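You operate a simulated robot arm through the tools that you are given. There is no shell and no other tool. Be economical: measure what you need, move in short steps, check, and stop when the job is done.

You are at the controls of a simulated robot arm. One attempt, no reset.

TASK
Shut the air supply off and stand the water bottle in the grey tray.
Fine: shut the green tap, then the blue tap; flow knob to zero, pump switch off before the bottle is lifted. Leave the other taps. Set down upright: water bottle.
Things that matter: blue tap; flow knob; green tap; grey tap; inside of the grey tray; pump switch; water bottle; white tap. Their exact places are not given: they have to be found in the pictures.

The check looks at the end state, three seconds after you hand in, the way a careful person would. Anything else that was tipped, shoved, dropped, spilled or broken makes it a failure.

THE ROBOT
A 7-joint arm with a three-finger gripper on a trunk, on a base that drives. Base frame: it is fixed to the floor where the robot stands at the start and does not move with it; the origin is under the middle of the robot, x ahead of it, y to its left, z up. Units: mm, degrees, N and s.
With the tool pointing down near the work surface it reaches from about 500 to 940 mm from the robot's upright axis, wherever it stands. Its first joint turns from -166.0 to 166.0 degrees. Places, roughly: blue tap [800, 500, 1100]; flow knob [600, 400, 700]; green tap [800, 100, 1100]; grey tap [800, -100, 1100]; inside of the grey tray [600, -100, 800]; pump switch [600, 500, 700]; white tap [800, 0, 1100]. Payload 2.69 kg.
Tool frame: the origin (TCP) lies between the finger pads and is the grasp point; the fingertips stand 29 mm ahead of it; z points along the fingers, y is the line along which they close. The gripper opens to 120 mm. The gripper's body begins 78 mm behind the TCP.
Orientation is told as [roll, pitch, yaw] about the base's x, y, z axes, in that order, counted from this pose: with the fingers straight down and closing along the base's y, the tool's x points along the base's -x, its y along +y and its z along -z.

THE INTERFACE
- The arm moves only by the tool arm_command. Its argument "increments" is a list that holds one entry, the list of rows, each a list of 7 numbers: the closure, from 0 (fully open) to 1 (shut), then the shift along the base's x, y, z in m, then the turn, a rotation vector about the base's x, y, z in degrees. In form: [[[claw, x, y, z, ax, ay, az], ...]]. A call has 1 to 8 rows; each row shifts and turns the commanded pose from where the row before left it. Rows are played at 5 a second. More than 50 mm and 8.6 degrees between two rows, or a gripper value outside its range, and nothing of the call is played. A pose out of reach is approached as far as the arm can. The call stops where the force on the tool passes 50 N (or 10 N more than at its start, if that is more) or the arm is blocked; 0.2 s more then pass. Each finger halts on what it meets, pressing with about 21 N; the grip force reading is that of the motor and also rises with nothing between the fingers. The clock runs only during rows and for 0.2 s after the last one: add rows that do not move to give the fingers time. It gives the time, the measured TCP pose, the force on the tool (base axes), the opening and the grip force at its end, in the units of the frame above (readings bear some noise), with the torque about the TCP (base axes, N m) and any sound that the robot's microphone picked up.
- Cameras (640 x 400 px; columns grow to the right, rows downward): "scene" is now at [238.7, 20.1, 1316.7]; the picture's right is [0.35, -0.94, 0.00], its down [-0.66, -0.25, -0.71] and it looks along [0.66, 0.25, -0.71] (base axes); focal length 248 px, centre (320, 200). "wrist" rides on the gripper at [63, 0, -104] in the tool frame; the picture's right is [0.01, 1.00, 0.00], its down [-0.83, 0.00, -0.56] and it looks along [-0.56, 0.00, 0.83] (tool axes); focal length 275 px, centre (320, 200).
- grab_frame(camera): a new picture of that camera. It takes no simulated time.
- move_column(by): slides the trunk up (or, below 0, down) by that many mm; the arm and the scene camera ride with it, the base frame stays. It gives what a move gives, with no picture.
- steer(legs): drives the robot by 1 to 6 legs, each [ahead, left, turn to the left] in mm, mm and degrees, along the robot's own axes; the way and the turn of a leg run together, so that a leg with both is an arc; at most 1500 mm and 180 degrees a leg. The arm and the cameras ride along, it lands a little off, and it stops where it bumps. It gives what a move gives.
- head_to(pan, tilt): turns the head with the scene camera to pan (to the left, within 86 degrees either way) and tilt (down, from -29 to 69), counted from straight ahead of the robot. It gives what a move gives.
- measure_at(camera, pixels): for up to 12 pixels [column, row] of the newest picture of that camera ("zoom" is the newest enlarged one), the place [x, y, z] in the base frame of the surface seen there, good to about 2 mm, but the place of the scene camera against the robot may be out by one fixed shift of up to 12 mm in any direction. It takes no simulated time.
- zoom(camera, box): a new picture of the part [left, top, right, bottom] of that camera's present view, enlarged. It takes no simulated time.
- job_done(): hands the job in; it is judged then, once.

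Keep the steps short. Do not move on a guess: measure, check each grasp and each placing, and mend mistakes. In all there are 80 turns and 60 pictures (those below and enlarged ones count). Leave the gripper open and the arm clear of the work at the hand-in unless told otherwise, and finish with a single line.

The tools are called after "Call:" as a command line: name --argument value ..., lists and objects as JSON in quotes. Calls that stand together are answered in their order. arm_command: Moves the arm, as the interface text tells. Its arguments: {"type":"object","properties":{"increments":{"type":"array","items":{"type":"array","items":{"type":"array","items":{"type":"number"}}}}},"required":["increments"]} The other tools are called the same way: move_column (by) slides the trunk up or down; steer (legs) drives the base; head_to (pan, tilt) turns the head that bears the scene camera; grab_frame (camera) takes a picture; measure_at (camera, pixels) gives the place of the surface under pixels of a picture; zoom (camera, box) takes an enlarged picture of a part of a camera's view; job_done () hands the job in.

At the start:

```text
time_s: 0.0
ee_pos: [486.6, 303.3, 1000.3]
ee_rot: [0.0, 0.0, 0.1]
force: [-0.2, -0.1, -0.5]
moment: [-0.03, 0.01, 0.0]
finger_gap: 119.8
grasp_force: 0.0
trunk travel left (down, up): [-575.0, 38.0]
robot x, y, heading: [-3.1, -2.4, 0.0]
head pan, tilt: [20.5, 44.9]
```

scene: 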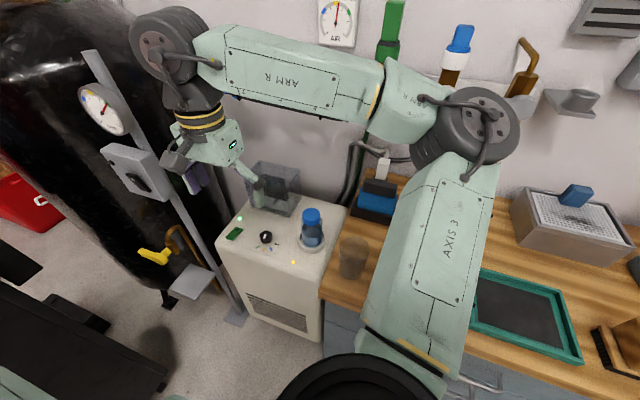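
wrist: 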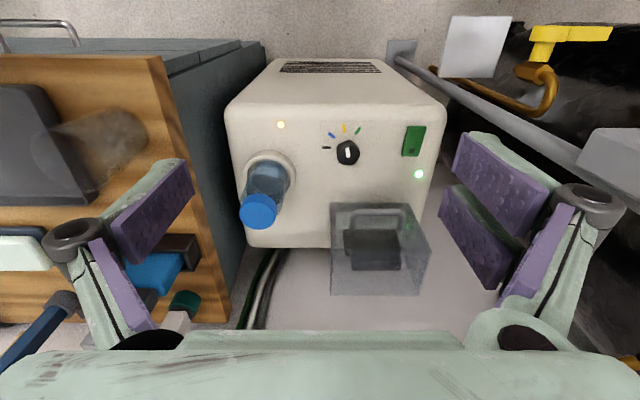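

I see the pump cabinet with knob, switch and bottle, and taps on the wall partly hidden by the arm. I'll look straight at the wall first.

Call:
head_to --pan 0 --tilt 15

Call:
grab_frame --camera "scene"

Call:
zoom --camera "wrist" --box '[220, 60, 460, 310]'

```text
time_s: 0.9
ee_pos: [487.5, 304.3, 999.6]
ee_rot: [0.0, 0.0, 0.0]
force: [0.7, 0.5, -0.7]
moment: [0.02, 0.02, 0.02]
finger_gap: 120.0
grasp_force: 0.0
trunk travel left (down, up): [-575.0, 38.0]
robot x, y, heading: [1.1, -1.7, -0.0]
head pan, tilt: [0.0, 15.0]
```

```text
57 pictures are left
```

scene: 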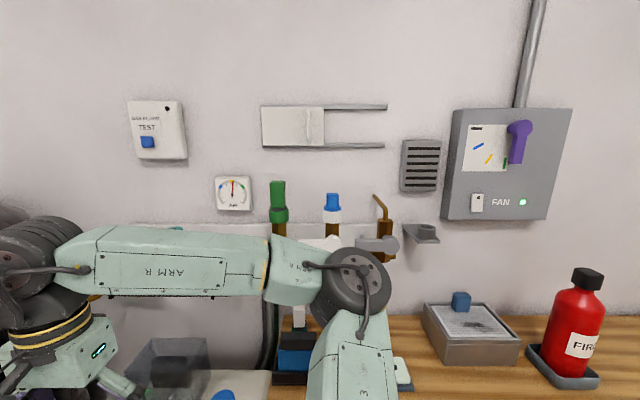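

```text
1.60 times, centred on (340, 185) of wrist
```

zoom: 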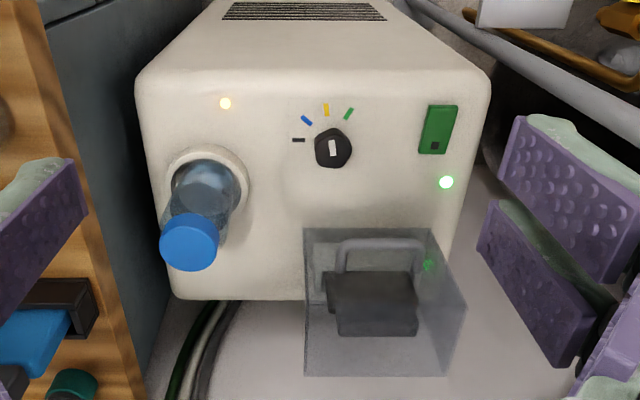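

The arm hides the taps. I'll measure what I can on the cabinet and wall, and see from another head angle.

Call:
measure_at --camera "zoom" --pixels '[[332, 148], [440, 120], [436, 148], [298, 140], [306, 120], [326, 110], [348, 114], [190, 235], [210, 180], [390, 300], [320, 200], [245, 170]]'

Call:
measure_at --camera "scene" --pixels '[[170, 228], [278, 200], [332, 205], [385, 210], [350, 240], [298, 315], [175, 360], [470, 320], [233, 193], [157, 130], [375, 245], [210, 280]]'

Call:
arm_command --increments '[[[0, 0, -0.05, 0, 0, 0, 0], [0, 0, -0.05, 0, 0, 0, 0], [0, 0, -0.05, 0, 0, 0, 0], [0, 0, -0.05, 0, 0, 0, 0], [0, 0, -0.05, 0, 0, 0, 0], [0, 0, -0.05, 0, 0, 0, 0], [0, 0, -0.05, 0, 0, 0, 0], [0, 0, -0.05, 0, 0, 0, 0]]]'

Call:
grab_frame --camera "scene"

```text
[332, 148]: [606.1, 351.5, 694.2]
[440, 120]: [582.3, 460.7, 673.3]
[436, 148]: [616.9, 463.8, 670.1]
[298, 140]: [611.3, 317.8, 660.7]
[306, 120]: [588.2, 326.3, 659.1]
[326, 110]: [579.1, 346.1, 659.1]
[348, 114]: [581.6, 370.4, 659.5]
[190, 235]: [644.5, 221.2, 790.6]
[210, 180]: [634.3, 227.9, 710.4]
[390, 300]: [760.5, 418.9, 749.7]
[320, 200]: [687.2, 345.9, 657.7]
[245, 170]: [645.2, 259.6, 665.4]
```

```text
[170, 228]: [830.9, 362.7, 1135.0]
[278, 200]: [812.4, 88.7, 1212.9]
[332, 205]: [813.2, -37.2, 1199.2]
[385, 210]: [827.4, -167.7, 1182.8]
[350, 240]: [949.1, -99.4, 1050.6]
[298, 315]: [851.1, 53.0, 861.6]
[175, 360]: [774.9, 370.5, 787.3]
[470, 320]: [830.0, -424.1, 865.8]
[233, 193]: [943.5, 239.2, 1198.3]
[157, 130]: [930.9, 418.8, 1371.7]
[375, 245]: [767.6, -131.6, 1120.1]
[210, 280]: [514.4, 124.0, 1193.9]
```

```text
time_s: 2.8
ee_pos: [488.5, -94.3, 995.6]
ee_rot: [0.0, 0.0, 0.1]
force: [-0.8, 0.7, -0.2]
moment: [-0.01, 0.01, -0.01]
finger_gap: 120.1
grasp_force: 0.1
trunk travel left (down, up): [-575.0, 38.0]
robot x, y, heading: [-0.5, -2.2, 0.1]
head pan, tilt: [0.0, 15.0]
```

```text
55 pictures are left
```

scene: 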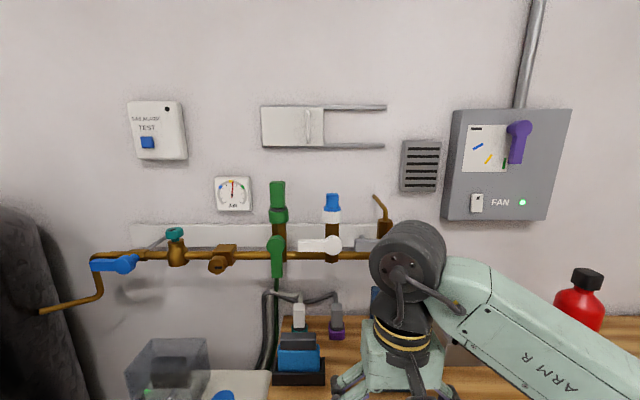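

Now the pipe is visible. Zoom in on the taps.

Call:
zoom --camera "scene" --box '[70, 160, 230, 310]'

Call:
measure_at --camera "scene" --pixels '[[100, 264], [128, 265], [110, 264], [117, 255], [100, 255], [150, 255], [176, 234], [176, 255], [276, 240], [277, 270], [276, 285], [230, 256]]'

Call:
zoom --camera "scene" --box '[220, 170, 400, 310]'

Call:
measure_at --camera "scene" --pixels '[[305, 245], [320, 245], [335, 245], [278, 200], [332, 205], [365, 245], [290, 256], [276, 252], [90, 257], [115, 270], [135, 262], [277, 262]]'

```text
2.67 times, centred on (150, 235) of scene
```

zoom: 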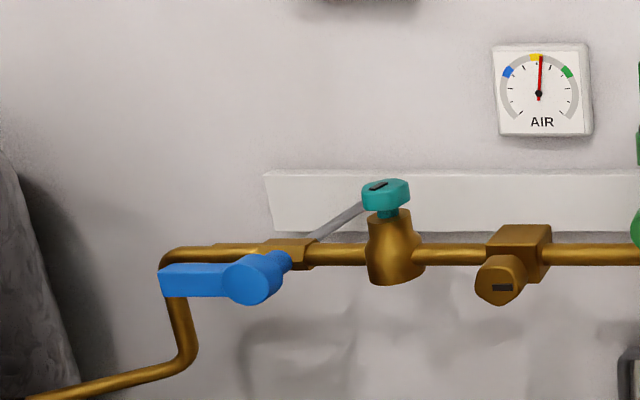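

```text
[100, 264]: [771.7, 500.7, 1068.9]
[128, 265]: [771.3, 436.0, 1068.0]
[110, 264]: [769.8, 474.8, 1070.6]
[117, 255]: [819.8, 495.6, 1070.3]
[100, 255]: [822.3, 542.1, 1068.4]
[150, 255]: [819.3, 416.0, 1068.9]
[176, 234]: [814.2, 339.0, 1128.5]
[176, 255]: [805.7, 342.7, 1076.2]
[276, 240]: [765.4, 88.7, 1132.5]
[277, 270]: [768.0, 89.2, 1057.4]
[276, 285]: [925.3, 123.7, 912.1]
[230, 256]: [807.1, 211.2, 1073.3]
```

```text
2.86 times, centred on (310, 240) of scene
```

zoom: 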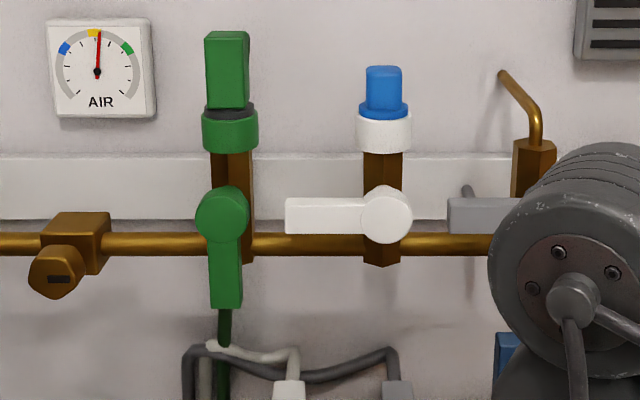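

```text
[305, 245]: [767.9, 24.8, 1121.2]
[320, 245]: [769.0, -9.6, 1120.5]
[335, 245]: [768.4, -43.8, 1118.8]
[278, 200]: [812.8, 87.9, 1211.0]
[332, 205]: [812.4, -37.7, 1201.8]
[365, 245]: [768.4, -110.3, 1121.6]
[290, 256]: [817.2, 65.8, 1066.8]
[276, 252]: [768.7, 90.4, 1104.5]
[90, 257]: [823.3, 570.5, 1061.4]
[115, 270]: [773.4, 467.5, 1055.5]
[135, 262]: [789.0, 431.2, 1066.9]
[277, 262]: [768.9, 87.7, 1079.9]
```

Green lever points down along its branch (open); white and grey sit across (shut). Blue lever lies along the pipe (open). I'll point the gripper forward, in free space, and look with the wrist camera.

Call:
arm_command --increments '[[[0.5, 0.01, 0.023, 0.01, 0, -8.2, 0], [0.5, 0.01, 0.023, 0.01, 0, -8.2, 0], [0.5, 0.01, 0.023, 0.01, 0, -8.2, 0], [0.5, 0.01, 0.023, 0.01, 0, -8.2, 0], [0.5, 0.01, 0.023, 0.01, 0, -8.2, 0], [0.5, 0.01, 0.023, 0.01, 0, -8.2, 0], [0.5, 0.01, 0.023, 0.0, 0, -8.2, 0], [0.5, 0.01, 0.023, 0, 0, -8.2, 0]]]'

Call:
arm_command --increments '[[[0.5, 0.01, 0, 0, 0, -8.2, 0], [0.5, 0.01, 0, 0, 0, -8.2, 0], [0.5, 0.01, 0, 0, 0, -8, 0], [0.5, 0, 0, 0, 0, 0, 0]]]'

Call:
grab_frame --camera "wrist"

```text
time_s: 4.5
ee_pos: [596.3, 103.4, 1100.2]
ee_rot: [0.0, -65.5, 0.0]
force: [-0.2, 0.4, -0.1]
moment: [-0.02, 0.03, -0.01]
finger_gap: 59.8
grasp_force: 0.1
out of reach, approached as far as the arm can: row 6, 7, 8
trunk travel left (down, up): [-575.0, 38.0]
robot x, y, heading: [3.3, -3.8, 0.2]
head pan, tilt: [0.0, 15.0]
```

```text
time_s: 5.5
ee_pos: [661.6, 126.0, 1136.6]
ee_rot: [-121.9, -90.0, 121.8]
force: [0.3, -1.5, 0.2]
moment: [-0.02, 0.0, 0.04]
finger_gap: 60.1
grasp_force: 0.1
out of reach, approached as far as the arm can: row 1, 2, 3
trunk travel left (down, up): [-575.0, 38.0]
robot x, y, heading: [-1.2, -1.9, -0.1]
head pan, tilt: [0.0, 15.0]
```

```text
52 pictures are left
```

wrist: 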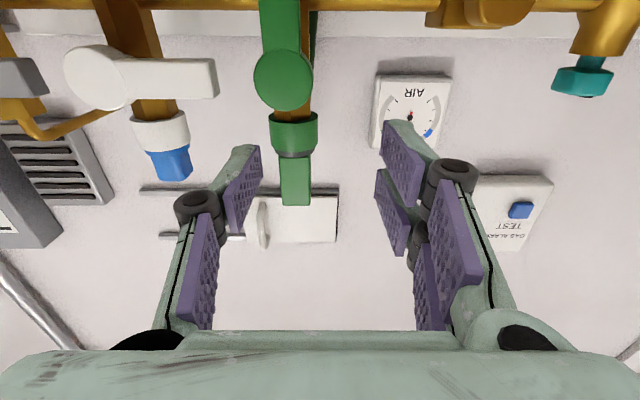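

At this attitude the arm stands too close. I'll measure with the wrist camera, then drive back 200 mm.

Call:
measure_at --camera "wrist" --pixels '[[282, 80], [282, 20], [100, 78], [180, 78], [140, 78], [285, 132], [295, 180], [165, 130]]'

Call:
steer --legs '[[-200, 0, 0]]'

Call:
grab_frame --camera "wrist"

Call:
grab_frame --camera "scene"

```text
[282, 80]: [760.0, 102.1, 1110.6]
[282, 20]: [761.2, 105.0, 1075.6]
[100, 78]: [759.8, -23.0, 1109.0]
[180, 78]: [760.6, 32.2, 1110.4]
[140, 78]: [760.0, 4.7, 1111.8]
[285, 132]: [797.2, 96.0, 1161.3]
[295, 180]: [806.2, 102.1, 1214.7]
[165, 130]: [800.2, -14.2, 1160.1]
```

```text
time_s: 7.2
ee_pos: [461.3, 127.6, 1137.8]
ee_rot: [-39.6, -90.0, 39.9]
force: [0.6, 0.4, 0.2]
moment: [0.01, -0.01, -0.02]
finger_gap: 59.9
grasp_force: 0.0
trunk travel left (down, up): [-575.0, 38.0]
robot x, y, heading: [-199.7, -1.4, 0.2]
head pan, tilt: [0.0, 15.0]
```

```text
51 pictures are left
```

wrist: 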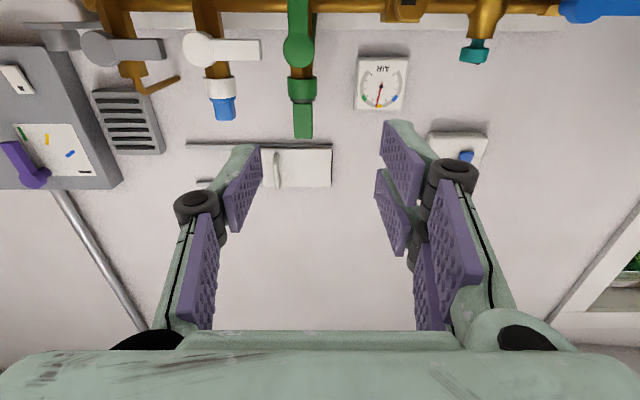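

```text
50 pictures are left
```

scene: 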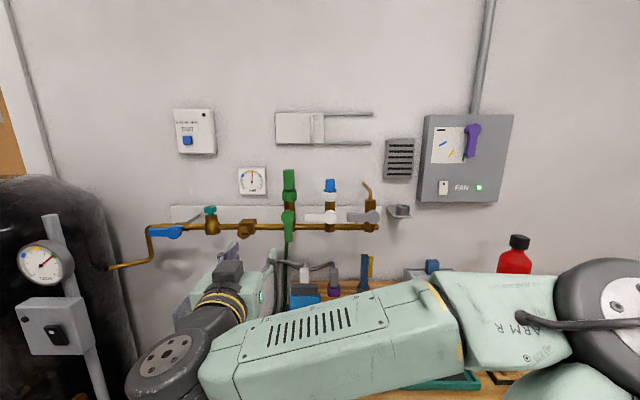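

Call:
measure_at --camera "wrist" --pixels '[[299, 48], [299, 10], [287, 10], [311, 10], [205, 48], [250, 48], [100, 48], [600, 8], [480, 20], [303, 120]]'

Call:
arm_command --increments '[[[0.5, 0.02, -0.022, -0.04, 0, 0, 0], [0.5, 0.03, 0, -0.03, 0, 0, 0], [0.5, 0.03, 0, 0, 0, 0, 0], [0.5, 0.0, 0, 0, 0, 0, 0]]]'

Call:
grab_frame --camera "wrist"

```text
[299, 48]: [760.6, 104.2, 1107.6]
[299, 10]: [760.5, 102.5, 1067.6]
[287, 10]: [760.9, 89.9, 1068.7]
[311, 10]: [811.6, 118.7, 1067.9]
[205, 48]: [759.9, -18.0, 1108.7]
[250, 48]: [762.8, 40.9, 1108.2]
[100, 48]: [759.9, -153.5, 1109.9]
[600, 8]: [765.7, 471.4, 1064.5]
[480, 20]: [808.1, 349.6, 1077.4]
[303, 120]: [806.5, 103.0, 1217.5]
```

```text
time_s: 8.2
ee_pos: [551.8, 111.2, 1073.1]
ee_rot: [-29.7, -89.9, 30.0]
force: [0.1, 0.2, 0.1]
moment: [0.02, -0.01, -0.03]
finger_gap: 60.0
grasp_force: 0.0
out of reach, approached as far as the arm can: row 1
trunk travel left (down, up): [-575.0, 38.0]
robot x, y, heading: [-201.9, 1.1, 0.3]
head pan, tilt: [0.0, 15.0]
```

```text
49 pictures are left
```

wrist: 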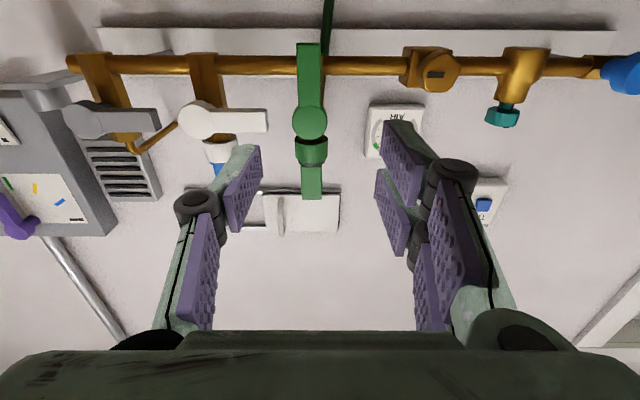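

Call:
measure_at --camera "wrist" --pixels '[[309, 121], [308, 48], [298, 75], [318, 75], [308, 75], [200, 118], [255, 120], [308, 95]]'

```text
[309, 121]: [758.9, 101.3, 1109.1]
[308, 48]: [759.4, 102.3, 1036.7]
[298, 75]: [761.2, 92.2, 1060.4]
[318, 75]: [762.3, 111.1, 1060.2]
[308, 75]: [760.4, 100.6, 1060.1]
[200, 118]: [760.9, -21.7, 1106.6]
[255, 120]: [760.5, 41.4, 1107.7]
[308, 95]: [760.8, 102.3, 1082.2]
```

Hub at (y 101.5, z 1109), lever tip z≈1033, front x 760. I'll line up at y 101, z 1056 and approach.

Call:
arm_command --increments '[[[0.5, 0.03, -0.01, -0.017, 0, 0, 0], [0.5, 0.04, 0, 0, 0, 0, 0], [0.5, 0.04, 0, 0, 0, 0, 0], [0.5, 0.04, 0, 0, 0, 0, 0], [0.5, 0, 0, 0, 0, 0, 0], [0.5, 0, 0, 0, 0, 0, 0]]]'

Call:
grab_frame --camera "wrist"

```text
time_s: 9.6
ee_pos: [700.1, 99.8, 1059.8]
ee_rot: [-4.3, -89.6, 4.1]
force: [-0.7, -0.2, -0.3]
moment: [0.0, -0.03, 0.01]
finger_gap: 60.0
grasp_force: 0.1
out of reach, approached as far as the arm can: row 4
trunk travel left (down, up): [-575.0, 38.0]
robot x, y, heading: [-196.8, -3.0, 0.1]
head pan, tilt: [0.0, 15.0]
```

```text
48 pictures are left
```

wrist: 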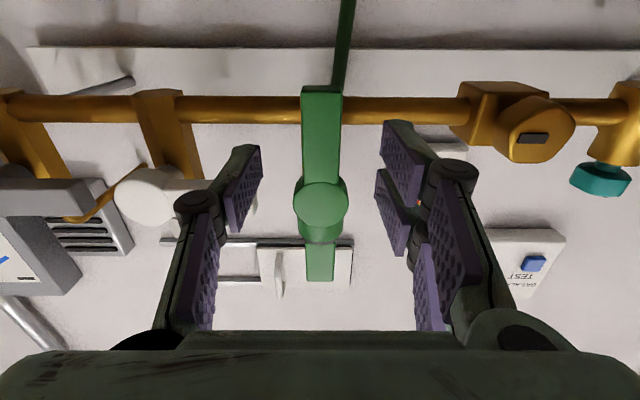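

The arm's forward reach ends here. Back the arm off 100 mm, drive ahead 100 mm.

Call:
arm_command --increments '[[[0.5, -0.04, 0, 0, 0, 0, 0], [0.5, -0.04, 0, 0, 0, 0, 0], [0.5, -0.04, 0, 0, 0, 0, 0], [0.5, 0, 0, 0, 0, 0, 0]]]'

Call:
steer --legs '[[90, 0, 0]]'

Call:
grab_frame --camera "wrist"

```text
time_s: 10.6
ee_pos: [578.8, 96.6, 1058.8]
ee_rot: [-16.5, -89.9, 16.7]
force: [-0.3, -0.3, 0.1]
moment: [-0.01, -0.01, -0.01]
finger_gap: 59.8
grasp_force: 0.0
trunk travel left (down, up): [-575.0, 38.0]
robot x, y, heading: [-196.9, -0.1, 0.1]
head pan, tilt: [0.0, 15.0]
```

```text
time_s: 11.7
ee_pos: [670.7, 98.5, 1057.4]
ee_rot: [-14.0, -89.9, 14.2]
force: [1.2, 0.7, -0.7]
moment: [0.0, -0.02, 0.02]
finger_gap: 59.8
grasp_force: 0.0
trunk travel left (down, up): [-575.0, 38.0]
robot x, y, heading: [-106.9, 2.3, 0.0]
head pan, tilt: [0.0, 15.0]
```

```text
47 pictures are left
```

wrist: 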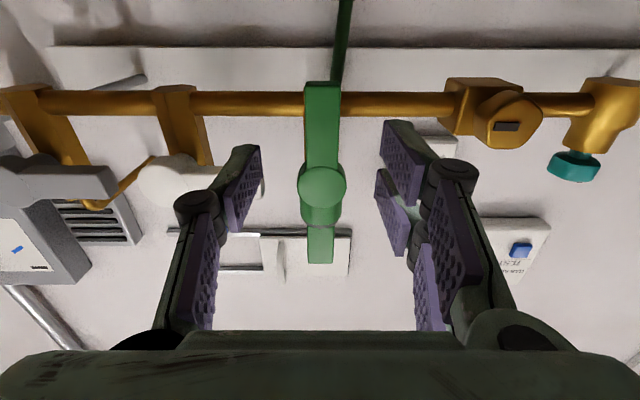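

Call:
measure_at --camera "wrist" --pixels '[[321, 185], [322, 90], [322, 125], [307, 125], [336, 125]]'

Call:
arm_command --increments '[[[0.5, 0.04, 0.002, 0, 0, 0, 0], [0.5, 0.03, 0, 0, 0, 0, 0], [0.5, 0.008, 0, 0, 0, 0, 0], [0.5, 0, 0, 0, 0, 0, 0]]]'

Call:
grab_frame --camera "wrist"

```text
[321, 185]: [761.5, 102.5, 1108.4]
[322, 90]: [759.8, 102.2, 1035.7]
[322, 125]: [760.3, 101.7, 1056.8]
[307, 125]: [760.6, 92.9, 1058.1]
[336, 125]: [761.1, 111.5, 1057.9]
```

```text
time_s: 12.7
ee_pos: [748.6, 99.7, 1057.4]
ee_rot: [-6.3, -89.7, 6.3]
force: [0.2, 0.6, -0.5]
moment: [0.0, 0.01, 0.01]
finger_gap: 60.0
grasp_force: 0.1
trunk travel left (down, up): [-575.0, 38.0]
robot x, y, heading: [-108.5, 1.1, 0.2]
head pan, tilt: [0.0, 15.0]
```

```text
46 pictures are left
```

wrist: 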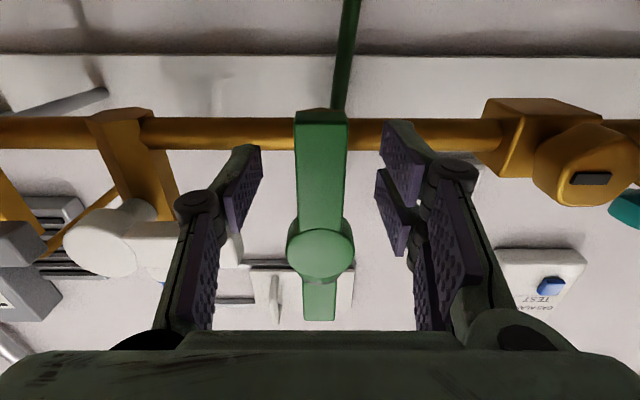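

The lever is between the fingers. Close to a 26 mm cage and turn it clockwise (tip from down to left), first part.

Call:
arm_command --increments '[[[0.79, 0, 0.002, 0, 0, 0, 0], [0.79, 0, 0, 0, 0, 0, 0], [0.79, 0, 0, 0, 0, 0, 0], [0.79, 0, 0.0073, 0.0005, 8.2, 0, 0], [0.79, 0, 0.0072, 0.0016, 8.2, 0, 0], [0.79, 0, 0.0069, 0.0026, 8.2, 0, 0], [0.79, 0, 0, 0, 0, 0, 0]]]'

Call:
grab_frame --camera "wrist"

```text
time_s: 14.3
ee_pos: [748.4, 123.8, 1061.9]
ee_rot: [89.9, -65.3, -89.8]
force: [0.4, -0.5, -0.3]
moment: [-0.03, 0.01, -0.02]
finger_gap: 25.8
grasp_force: 0.9
trunk travel left (down, up): [-575.0, 38.0]
robot x, y, heading: [-108.7, 1.7, 0.2]
head pan, tilt: [0.0, 15.0]
```

```text
45 pictures are left
```

wrist: 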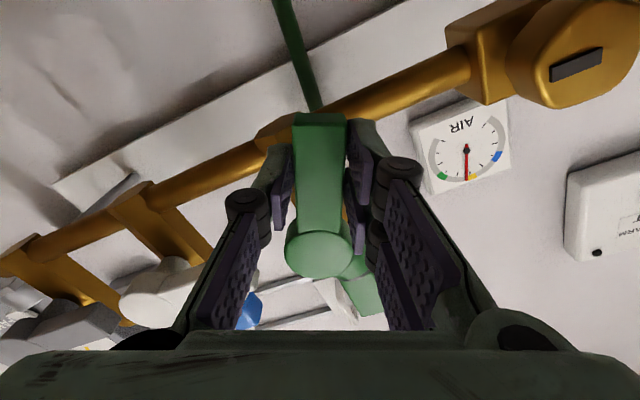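

The lever is turning with the gripper and the force is small. Continue the arc.

Call:
arm_command --increments '[[[0.79, 0, 0.0065, 0.0035, 8.2, 0, 0], [0.79, 0, 0.0059, 0.0044, 8.2, 0, 0], [0.79, 0, 0.0052, 0.0052, 8.2, 0, 0], [0.79, 0, 0.0044, 0.0059, 8.2, 0, 0], [0.79, 0, 0.0035, 0.0065, 8.2, 0, 0], [0.79, 0, 0, 0, 0, 0, 0]]]'

Call:
arm_command --increments '[[[0.79, 0, 0.0026, 0.0069, 8.2, 0, 0], [0.79, 0, 0.0015, 0.0072, 8.2, 0, 0], [0.79, 0, 0.0005, 0.0072, 8.2, 0, 0], [0.79, 0, 0, 0.003, 2, 0, 0], [0.79, 0, 0, 0, 0, 0, 0]]]'

Call:
grab_frame --camera "wrist"

Call:
zoom --camera "scene" --box '[140, 130, 440, 320]'

```text
time_s: 15.7
ee_pos: [749.8, 150.2, 1088.7]
ee_rot: [90.2, -24.3, -89.8]
force: [1.4, 0.3, -1.1]
moment: [0.0, 0.01, 0.02]
finger_gap: 26.1
grasp_force: 0.8
trunk travel left (down, up): [-575.0, 38.0]
robot x, y, heading: [-112.1, 0.0, 0.2]
head pan, tilt: [0.0, 15.0]
```

```text
time_s: 16.9
ee_pos: [747.8, 154.6, 1111.9]
ee_rot: [90.3, 2.2, -89.9]
force: [-0.5, 0.4, 1.3]
moment: [-0.02, -0.06, 0.03]
finger_gap: 26.4
grasp_force: 0.7
trunk travel left (down, up): [-575.0, 38.0]
robot x, y, heading: [-108.5, 0.9, 0.2]
head pan, tilt: [0.0, 15.0]
```

```text
44 pictures are left
```

wrist: 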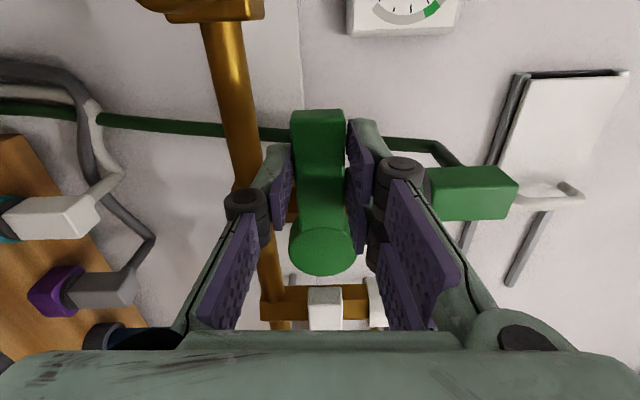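

```text
2.11 times, centred on (290, 225) of scene
```

zoom: 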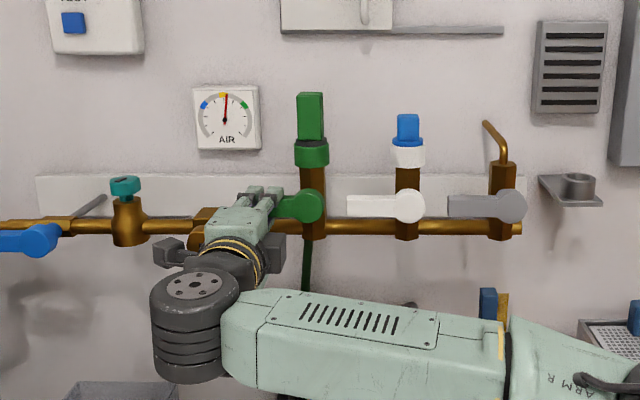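

Lever is horizontal now. A small push further to take up cage slack against its stop, then open and back off.

Call:
arm_command --increments '[[[0.79, 0, 0, 0.003, 2, 0, 0], [0.79, 0, 0, 0, 0, 0, 0]]]'

Call:
arm_command --increments '[[[0.5, 0, 0, -0.004, 0, 0, 0], [0.5, 0, 0, 0, 0, 0, 0], [0.5, 0, 0, 0, 0, 0, 0], [0.5, -0.03, 0, 0, 0, 0, 0], [0.5, -0.03, 0, 0, 0, 0, 0], [0.5, -0.03, 0, 0, 0, 0, 0], [0.5, 0, 0, 0, 0, 0, 0]]]'

Call:
grab_frame --camera "wrist"

```text
time_s: 17.5
ee_pos: [747.5, 153.3, 1112.3]
ee_rot: [89.9, 4.1, -90.1]
force: [-12.2, -2.8, -15.0]
moment: [-0.69, 0.53, 0.01]
finger_gap: 27.1
grasp_force: 33.9
trunk travel left (down, up): [-575.0, 38.0]
robot x, y, heading: [-109.1, 2.1, 0.0]
head pan, tilt: [0.0, 15.0]
```

```text
time_s: 19.1
ee_pos: [656.0, 152.0, 1112.1]
ee_rot: [90.2, 4.1, -90.0]
force: [0.6, -0.2, 0.0]
moment: [0.01, 0.0, -0.01]
finger_gap: 59.9
grasp_force: 0.0
trunk travel left (down, up): [-575.0, 38.0]
robot x, y, heading: [-110.9, -0.0, 0.2]
head pan, tilt: [0.0, 15.0]
```

```text
42 pictures are left
```

wrist: 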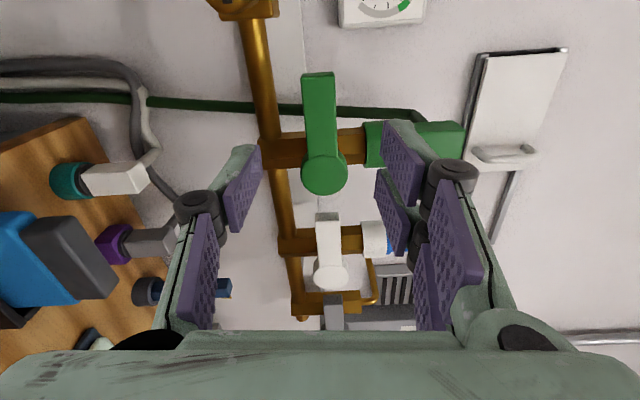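

Call:
measure_at --camera "wrist" --pixels '[[324, 175], [318, 80], [319, 100], [331, 275], [328, 225]]'

Call:
zoom --camera "scene" --box '[140, 130, 440, 320]'

```text
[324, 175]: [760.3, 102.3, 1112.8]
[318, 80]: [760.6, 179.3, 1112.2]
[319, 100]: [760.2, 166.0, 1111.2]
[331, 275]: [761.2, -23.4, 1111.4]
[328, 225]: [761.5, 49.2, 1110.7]
```

```text
2.11 times, centred on (290, 225) of scene
```

zoom: 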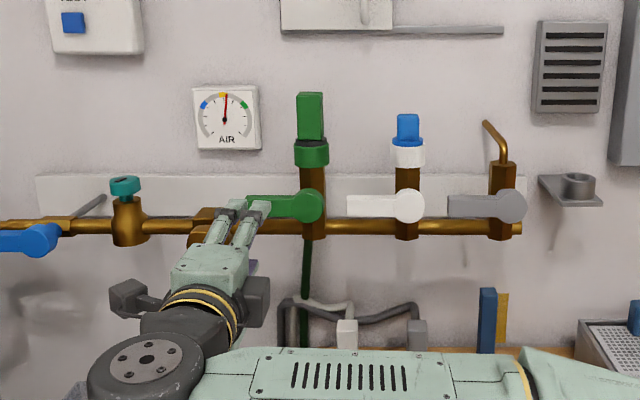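

Green is shut like the white one, against its stop. Unroll the gripper while backing away, and check the floor to the left before driving there.

Call:
arm_command --increments '[[[0.9, -0.02, 0, -0.01, -8.5, 0, 0], [0.9, -0.02, 0, -0.01, -8.5, 0, 0], [0.9, 0, 0, -0.01, -8.5, 0, 0], [0.9, 0, 0, -0.01, -8.5, 0, 0], [0.9, 0, 0, 0, -8.5, 0, 0], [0.9, 0, 0, 0, -8.5, 0, 0], [0.9, 0, 0, 0, -8.5, 0, 0], [0.9, 0, 0, 0, -8.5, 0, 0]]]'

Call:
arm_command --increments '[[[0.9, 0, 0, 0, -8.5, 0, 0], [0.9, 0, 0, 0, -8.5, 0, 0], [0.9, 0, 0, 0, -8.5, 0, 0], [1, 0, 0, 0, 0, 0, 0]]]'

Call:
head_to --pan 40 --tilt 45

Call:
grab_frame --camera "scene"

Call:
grab_frame --camera "wrist"

```text
time_s: 20.9
ee_pos: [618.9, 155.1, 1070.4]
ee_rot: [90.1, -64.1, -89.8]
force: [0.8, 0.5, -0.4]
moment: [0.02, 0.0, 0.0]
finger_gap: 12.1
grasp_force: 0.0
trunk travel left (down, up): [-575.0, 38.0]
robot x, y, heading: [-110.6, -1.2, 0.3]
head pan, tilt: [0.0, 15.0]
```

```text
time_s: 21.9
ee_pos: [617.9, 154.3, 1071.3]
ee_rot: [83.4, -89.3, -83.3]
force: [-0.8, 0.3, 0.6]
moment: [0.01, 0.04, 0.03]
finger_gap: 0.1
grasp_force: 13.6
trunk travel left (down, up): [-575.0, 38.0]
robot x, y, heading: [-108.1, 0.1, 0.2]
head pan, tilt: [0.0, 15.0]
```

```text
time_s: 22.9
ee_pos: [619.5, 154.1, 1071.1]
ee_rot: [84.8, -89.3, -84.6]
force: [0.7, 0.4, 0.2]
moment: [-0.01, -0.02, -0.01]
finger_gap: 0.2
grasp_force: 21.4
trunk travel left (down, up): [-575.0, 38.0]
robot x, y, heading: [-106.6, -0.5, 0.1]
head pan, tilt: [40.0, 45.0]
```

```text
40 pictures are left
```

scene: 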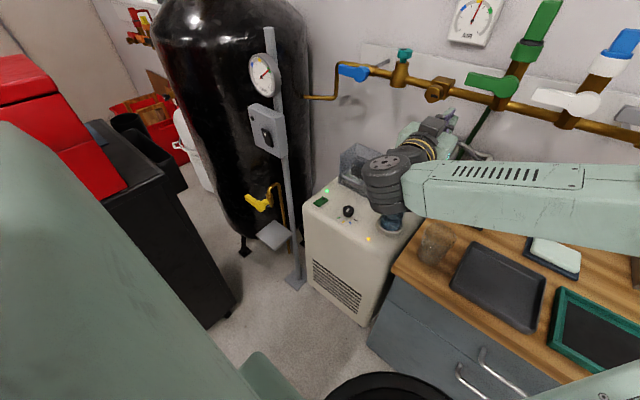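

```text
39 pictures are left
```

wrist: 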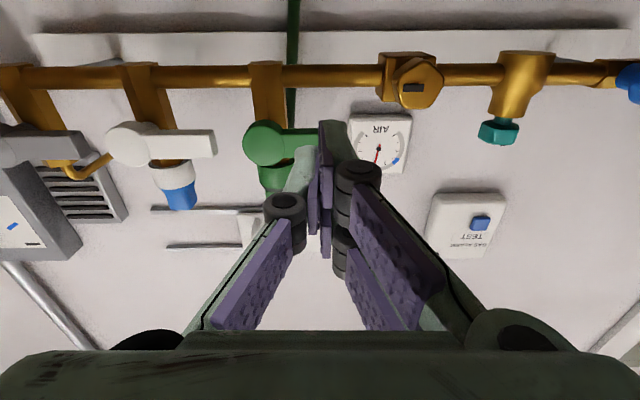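

Call:
measure_at --camera "scene" --pixels '[[208, 326], [236, 298], [163, 180], [295, 283], [262, 135], [280, 235], [258, 202], [354, 70], [460, 255], [495, 285], [365, 338], [470, 280]]'

Call:
zoom --camera "scene" --box '[300, 40, 460, 140]'

```text
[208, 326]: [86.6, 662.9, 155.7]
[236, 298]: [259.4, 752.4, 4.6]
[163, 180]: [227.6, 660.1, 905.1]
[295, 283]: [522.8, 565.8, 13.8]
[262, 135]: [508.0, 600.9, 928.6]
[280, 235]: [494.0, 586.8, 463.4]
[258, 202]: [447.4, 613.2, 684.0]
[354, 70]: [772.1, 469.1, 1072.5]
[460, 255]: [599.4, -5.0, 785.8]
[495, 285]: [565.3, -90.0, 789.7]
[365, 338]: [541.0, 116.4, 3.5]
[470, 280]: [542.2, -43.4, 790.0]
```

```text
4.00 times, centred on (380, 90) of scene
```

zoom: 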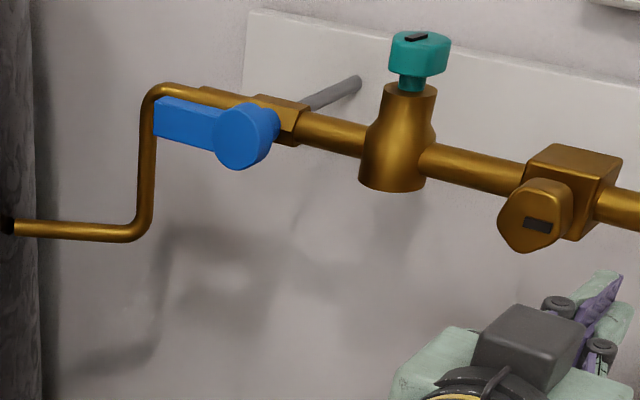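

Floor to the left is clear to about y 640. Drive left 200, then ahead 70.

Call:
steer --legs '[[0, 200, 0], [60, 0, 0]]'

Call:
arm_command --increments '[[[1, 0, 0.02, -0.02, 0, 0, 6], [1, 0, 0.03, -0.02, 0, 0, 6], [1, 0, 0.03, -0.02, 0, 0, 6], [1, 0, 0.03, 0, 0, 0, 4], [1, 0, 0, 0, 0, 0, 0]]]'

Call:
grab_frame --camera "wrist"

```text
time_s: 25.7
ee_pos: [680.1, 354.1, 1070.8]
ee_rot: [81.1, -89.3, -81.0]
force: [0.2, -0.5, -0.4]
moment: [0.03, -0.01, 0.0]
finger_gap: 0.0
grasp_force: 21.2
trunk travel left (down, up): [-575.0, 38.0]
robot x, y, heading: [-47.2, 200.1, 0.2]
head pan, tilt: [40.0, 45.0]
```

```text
time_s: 26.9
ee_pos: [656.1, 442.5, 1034.8]
ee_rot: [34.0, -88.6, -16.3]
force: [0.8, -0.4, -0.2]
moment: [-0.01, -0.03, -0.05]
finger_gap: 0.0
grasp_force: 20.7
out of reach, approached as far as the arm can: row 2, 3
trunk travel left (down, up): [-575.0, 38.0]
robot x, y, heading: [-46.2, 200.5, 0.2]
head pan, tilt: [40.0, 45.0]
```

```text
37 pictures are left
```

wrist: 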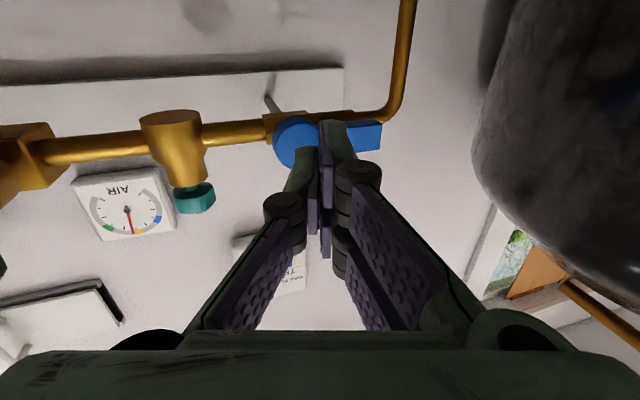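

Call:
measure_at --camera "wrist" --pixels '[[295, 140], [370, 125], [370, 147], [378, 138], [280, 140], [295, 160], [430, 60], [405, 60]]'

Call:
grab_frame --camera "scene"

```text
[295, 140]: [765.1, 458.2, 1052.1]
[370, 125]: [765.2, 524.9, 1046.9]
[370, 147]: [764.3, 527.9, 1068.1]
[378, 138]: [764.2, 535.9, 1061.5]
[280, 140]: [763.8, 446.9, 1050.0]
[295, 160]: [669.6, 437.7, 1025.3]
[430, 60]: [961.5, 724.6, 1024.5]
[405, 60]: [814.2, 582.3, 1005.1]
```

```text
36 pictures are left
```

scene: 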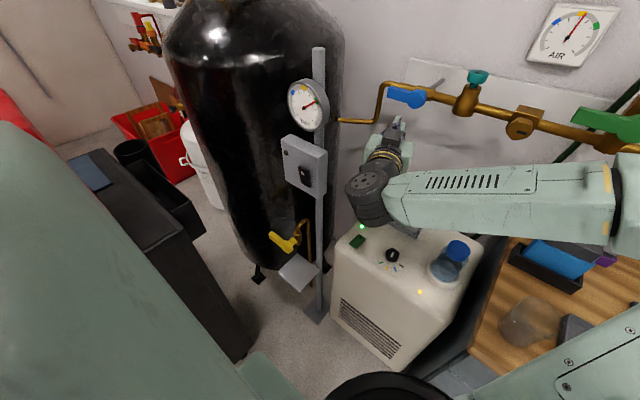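

Blue hub (y 458, z 1057), lever tip y 536, lower edge z 1046. Bring the closed fingertips under it at y≈512.

Call:
arm_command --increments '[[[1, 0.02, 0.03, -0.01, 0, 0, 0], [1, 0.03, 0.03, 0, 0, 0, 0], [1, 0.03, 0, 0, 0, 0, 0], [1, 0, 0, 0, 0, 0, 0], [1, 0, 0, 0, 0, 0, 0]]]'

Call:
grab_frame --camera "wrist"

```text
time_s: 28.1
ee_pos: [732.7, 502.9, 1034.3]
ee_rot: [32.7, -88.6, -15.0]
force: [0.2, 0.7, -0.5]
moment: [0.0, 0.0, -0.01]
finger_gap: 0.0
grasp_force: 20.8
out of reach, approached as far as the arm can: row 1, 3
trunk travel left (down, up): [-575.0, 38.0]
robot x, y, heading: [-47.7, 201.9, 0.2]
head pan, tilt: [40.0, 45.0]
```

```text
35 pictures are left
```

wrist: 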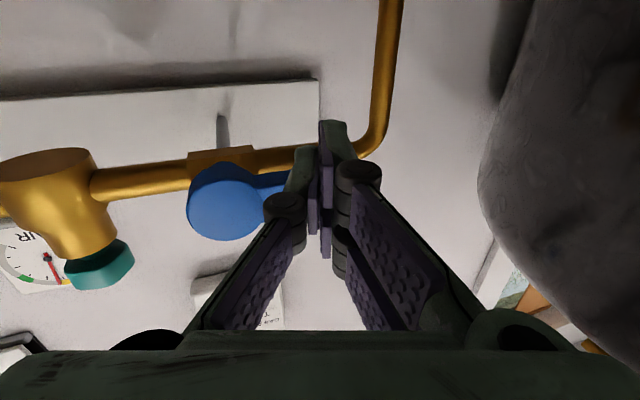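

Reach limit again; lower by 12 mm, pull back 60, and drive 80 ahead so there's margin.

Call:
arm_command --increments '[[[1, -0.03, 0, -0.012, 0, 0, 0], [1, -0.03, 0, 0, 0, 0, 0], [1, 0, 0, 0, 0, 0, 0]]]'

Call:
steer --legs '[[70, 0, 0]]'

Call:
grab_frame --camera "wrist"

```text
time_s: 28.9
ee_pos: [671.5, 502.5, 1022.2]
ee_rot: [45.4, -88.9, -27.2]
force: [-0.1, 1.3, 0.0]
moment: [0.0, 0.0, 0.02]
finger_gap: 0.1
grasp_force: 21.1
trunk travel left (down, up): [-575.0, 38.0]
robot x, y, heading: [-53.0, 200.9, 0.2]
head pan, tilt: [40.0, 45.0]
```

```text
time_s: 29.9
ee_pos: [739.7, 503.5, 1020.5]
ee_rot: [43.9, -88.8, -25.6]
force: [0.3, -0.5, -0.6]
moment: [0.02, -0.04, -0.01]
finger_gap: 0.2
grasp_force: 20.6
trunk travel left (down, up): [-575.0, 38.0]
robot x, y, heading: [19.8, 203.0, 0.1]
head pan, tilt: [40.0, 45.0]
```

```text
34 pictures are left
```

wrist: 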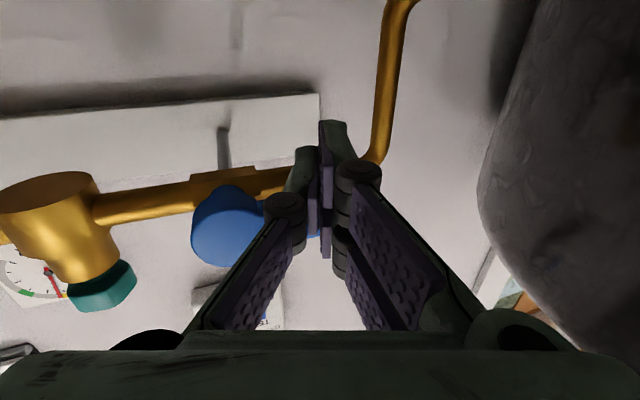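

Advance 11 mm under the lever, rise and push the lever up along its arc; first third, then look.

Call:
arm_command --increments '[[[1, 0.011, 0, 0, 0, 0, 0], [1, 0, 0, 0.008, 0, 0, 0], [1, 0, 0, 0.008, 0, 0, 0], [1, 0, 0.0034, 0.0141, 0, 0, 0], [1, 0, -0.0004, 0.0146, 0, 0, 0], [1, 0, 0, 0, 0, 0, 0]]]'

Call:
grab_frame --camera "wrist"

```text
time_s: 30.8
ee_pos: [748.3, 503.8, 1026.7]
ee_rot: [11.4, -87.1, 7.0]
force: [-3.4, -3.1, -10.5]
moment: [-0.02, 0.12, 0.06]
finger_gap: 0.1
grasp_force: 20.6
trunk travel left (down, up): [-575.0, 38.0]
robot x, y, heading: [20.7, 204.1, 0.2]
head pan, tilt: [40.0, 45.0]
stopped in row 4: the force on the tool passed its limit at 59 N (the readings are from after the stop); the commanded pose is now the measured one
```

```text
33 pictures are left
```

wrist: 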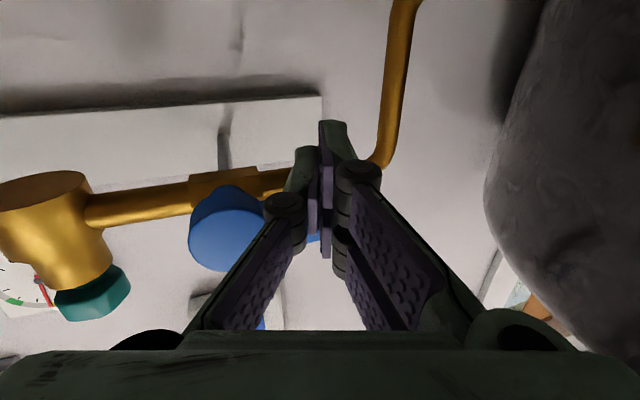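

It stopped at 59 N with the lever not moved. I need to see what it touches.

Call:
zoom --camera "scene" --box '[240, 40, 560, 260]'

Call:
measure_at --camera "wrist" --pixels '[[225, 235], [225, 215], [312, 238], [312, 225], [325, 130], [340, 130], [330, 235], [300, 165], [307, 200]]'

```text
1.82 times, centred on (400, 150) of scene
```

zoom: 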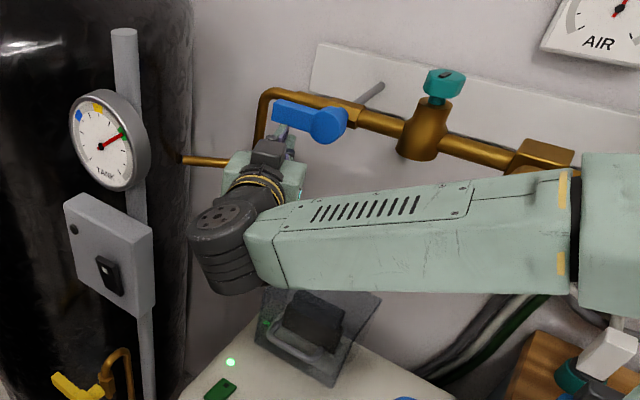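

```text
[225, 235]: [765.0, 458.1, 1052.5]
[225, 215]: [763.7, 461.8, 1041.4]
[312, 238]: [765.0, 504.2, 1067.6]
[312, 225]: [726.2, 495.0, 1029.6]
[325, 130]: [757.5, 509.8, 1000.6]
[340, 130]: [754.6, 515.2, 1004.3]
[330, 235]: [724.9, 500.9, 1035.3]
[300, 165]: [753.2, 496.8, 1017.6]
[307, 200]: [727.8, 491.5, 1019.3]
```

The lever sits still against an upward stop, so it evidently turns the other way (down). Back out, rise, re-enter above it.

Call:
arm_command --increments '[[[1, 0, 0, -0.006, 0, 0, 0], [1, -0.04, 0, 0, 0, 0, 0], [1, 0, 0, 0.036, 0, 0, 0], [1, 0, 0, 0.04, 0, 0, 0], [1, 0, 0, 0, 0, 0, 0]]]'

Call:
grab_frame --camera "wrist"

```text
time_s: 32.0
ee_pos: [706.6, 504.6, 1098.2]
ee_rot: [14.3, -87.6, 4.3]
force: [0.6, -0.6, -0.4]
moment: [0.0, -0.02, 0.03]
finger_gap: 0.0
grasp_force: 20.7
trunk travel left (down, up): [-575.0, 38.0]
robot x, y, heading: [20.3, 198.4, 0.4]
head pan, tilt: [40.0, 45.0]
```

```text
31 pictures are left
```

wrist: 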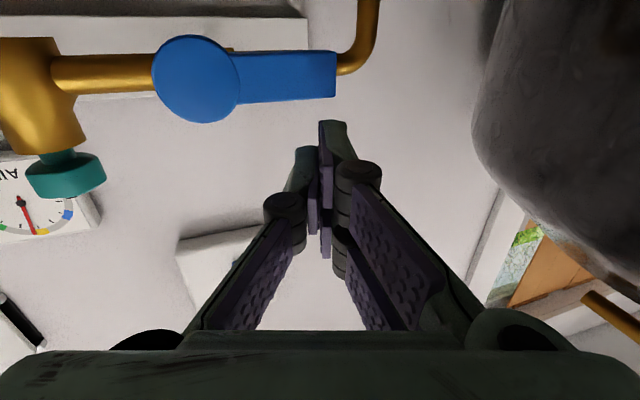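

Call:
measure_at --camera "wrist" --pixels '[[197, 79], [325, 55], [325, 96], [330, 75], [270, 58], [270, 98], [325, 130], [325, 145]]'

Call:
arm_command --increments '[[[1, 0.02, 0, 0.002, 0, 0, 0], [1, 0.022, 0, 0, 0, 0, 0], [1, 0, 0, -0.008, 0, 0, 0], [1, 0, 0, -0.01, 0, 0, 0], [1, 0, 0, 0, 0, 0, 0]]]'

Call:
grab_frame --camera "wrist"

```text
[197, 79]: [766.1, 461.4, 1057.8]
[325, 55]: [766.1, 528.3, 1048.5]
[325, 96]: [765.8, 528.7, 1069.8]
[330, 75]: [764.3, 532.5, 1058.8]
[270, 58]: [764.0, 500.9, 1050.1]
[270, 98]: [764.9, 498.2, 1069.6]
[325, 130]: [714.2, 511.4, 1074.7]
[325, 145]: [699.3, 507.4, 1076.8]
```

```text
time_s: 33.2
ee_pos: [749.1, 502.9, 1081.3]
ee_rot: [13.8, -87.6, 4.8]
force: [0.2, -0.3, 0.3]
moment: [-0.01, 0.02, 0.01]
finger_gap: 0.0
grasp_force: 21.1
trunk travel left (down, up): [-575.0, 38.0]
robot x, y, heading: [21.1, 202.0, 0.4]
head pan, tilt: [40.0, 45.0]
```

```text
30 pictures are left
```

wrist: 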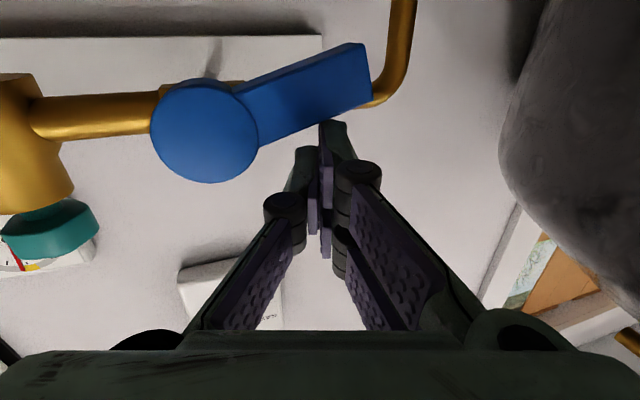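

The lever moves down freely; about 15° so far. Continue along the arc.

Call:
arm_command --increments '[[[1, 0, 0.002, -0.0134, 0, 0, 0], [1, 0, -0.004, -0.011, 0, 0, 0], [1, 0, -0.007, -0.0096, 0, 0, 0], [1, 0, -0.009, -0.009, 0, 0, 0], [1, 0, 0, 0, 0, 0, 0]]]'

Call:
grab_frame --camera "wrist"

```text
time_s: 34.4
ee_pos: [749.0, 484.8, 1039.0]
ee_rot: [14.0, -87.6, 4.4]
force: [-0.4, -0.3, -0.5]
moment: [-0.02, -0.01, 0.01]
finger_gap: 0.0
grasp_force: 20.8
trunk travel left (down, up): [-575.0, 38.0]
robot x, y, heading: [19.4, 198.9, 0.1]
head pan, tilt: [40.0, 45.0]
```

```text
29 pictures are left
```

wrist: 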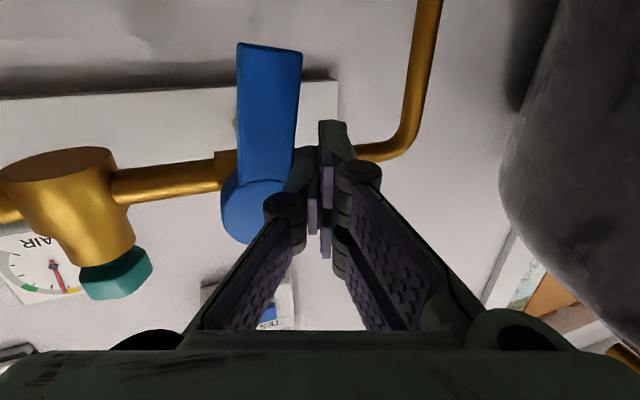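

Nearly vertical. Push on toward -y until it meets its stop.

Call:
arm_command --increments '[[[1, 0, -0.005, -0.006, 0, 0, 0], [1, 0, -0.005, -0.004, 0, 0, 0], [1, 0, -0.003, 0, 0, 0, 0], [1, 0, 0, 0, 0, 0, 0]]]'

Call:
grab_frame --camera "wrist"

```text
time_s: 35.4
ee_pos: [745.6, 478.0, 1029.2]
ee_rot: [11.6, -87.7, 7.4]
force: [1.9, 32.8, 5.7]
moment: [-0.3, -0.1, 0.62]
finger_gap: 0.0
grasp_force: 20.8
trunk travel left (down, up): [-575.0, 38.0]
robot x, y, heading: [15.9, 205.1, 0.3]
head pan, tilt: [40.0, 45.0]
```

```text
28 pictures are left
```

wrist: 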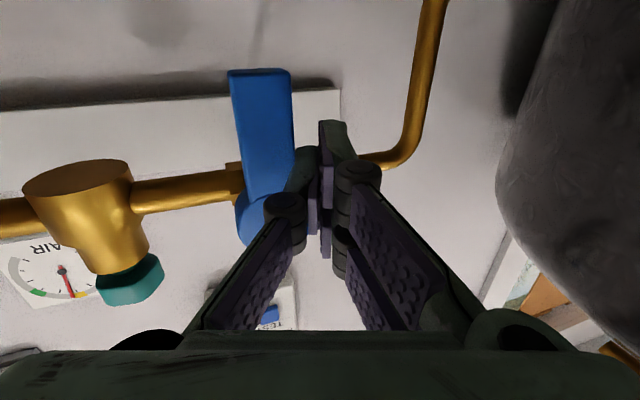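

33 N against the stop. Back off sideways and out, then check the lever.

Call:
arm_command --increments '[[[1, 0, 0.012, 0, 0, 0, 0], [1, -0.04, 0, 0, 0, 0, 0], [1, -0.03, 0, 0.02, 0, 0, 0], [1, 0, 0, 0, 0, 0, 0]]]'

Call:
grab_frame --camera "wrist"

Call:
zoom --camera "scene" --box '[240, 40, 640, 300]'

```text
time_s: 36.4
ee_pos: [677.2, 484.4, 1050.0]
ee_rot: [14.0, -87.5, 4.3]
force: [-0.7, -0.1, 0.0]
moment: [0.01, 0.03, 0.0]
finger_gap: 0.0
grasp_force: 21.1
trunk travel left (down, up): [-575.0, 38.0]
robot x, y, heading: [18.7, 198.7, 0.4]
head pan, tilt: [40.0, 45.0]
```

```text
27 pictures are left
```

wrist: 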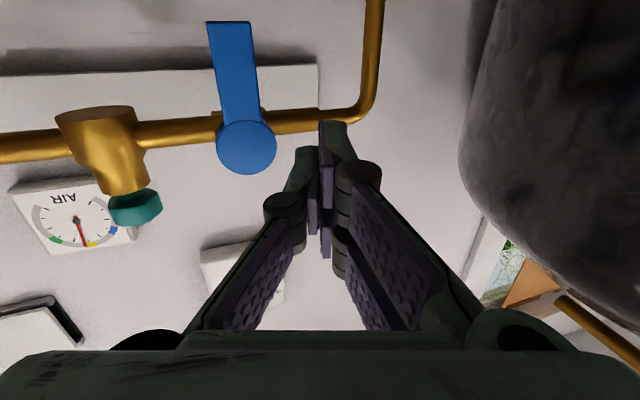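

```text
1.54 times, centred on (440, 170) of scene
```

zoom: 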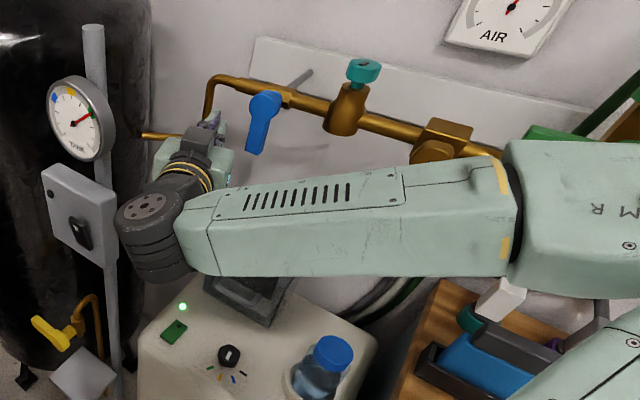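

Call:
measure_at --camera "wrist" --pixels '[[246, 148], [231, 26], [238, 80], [212, 60], [253, 60]]'

```text
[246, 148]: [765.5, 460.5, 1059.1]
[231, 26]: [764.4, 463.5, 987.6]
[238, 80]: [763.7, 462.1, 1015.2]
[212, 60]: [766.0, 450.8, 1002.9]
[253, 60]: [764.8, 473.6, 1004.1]
```

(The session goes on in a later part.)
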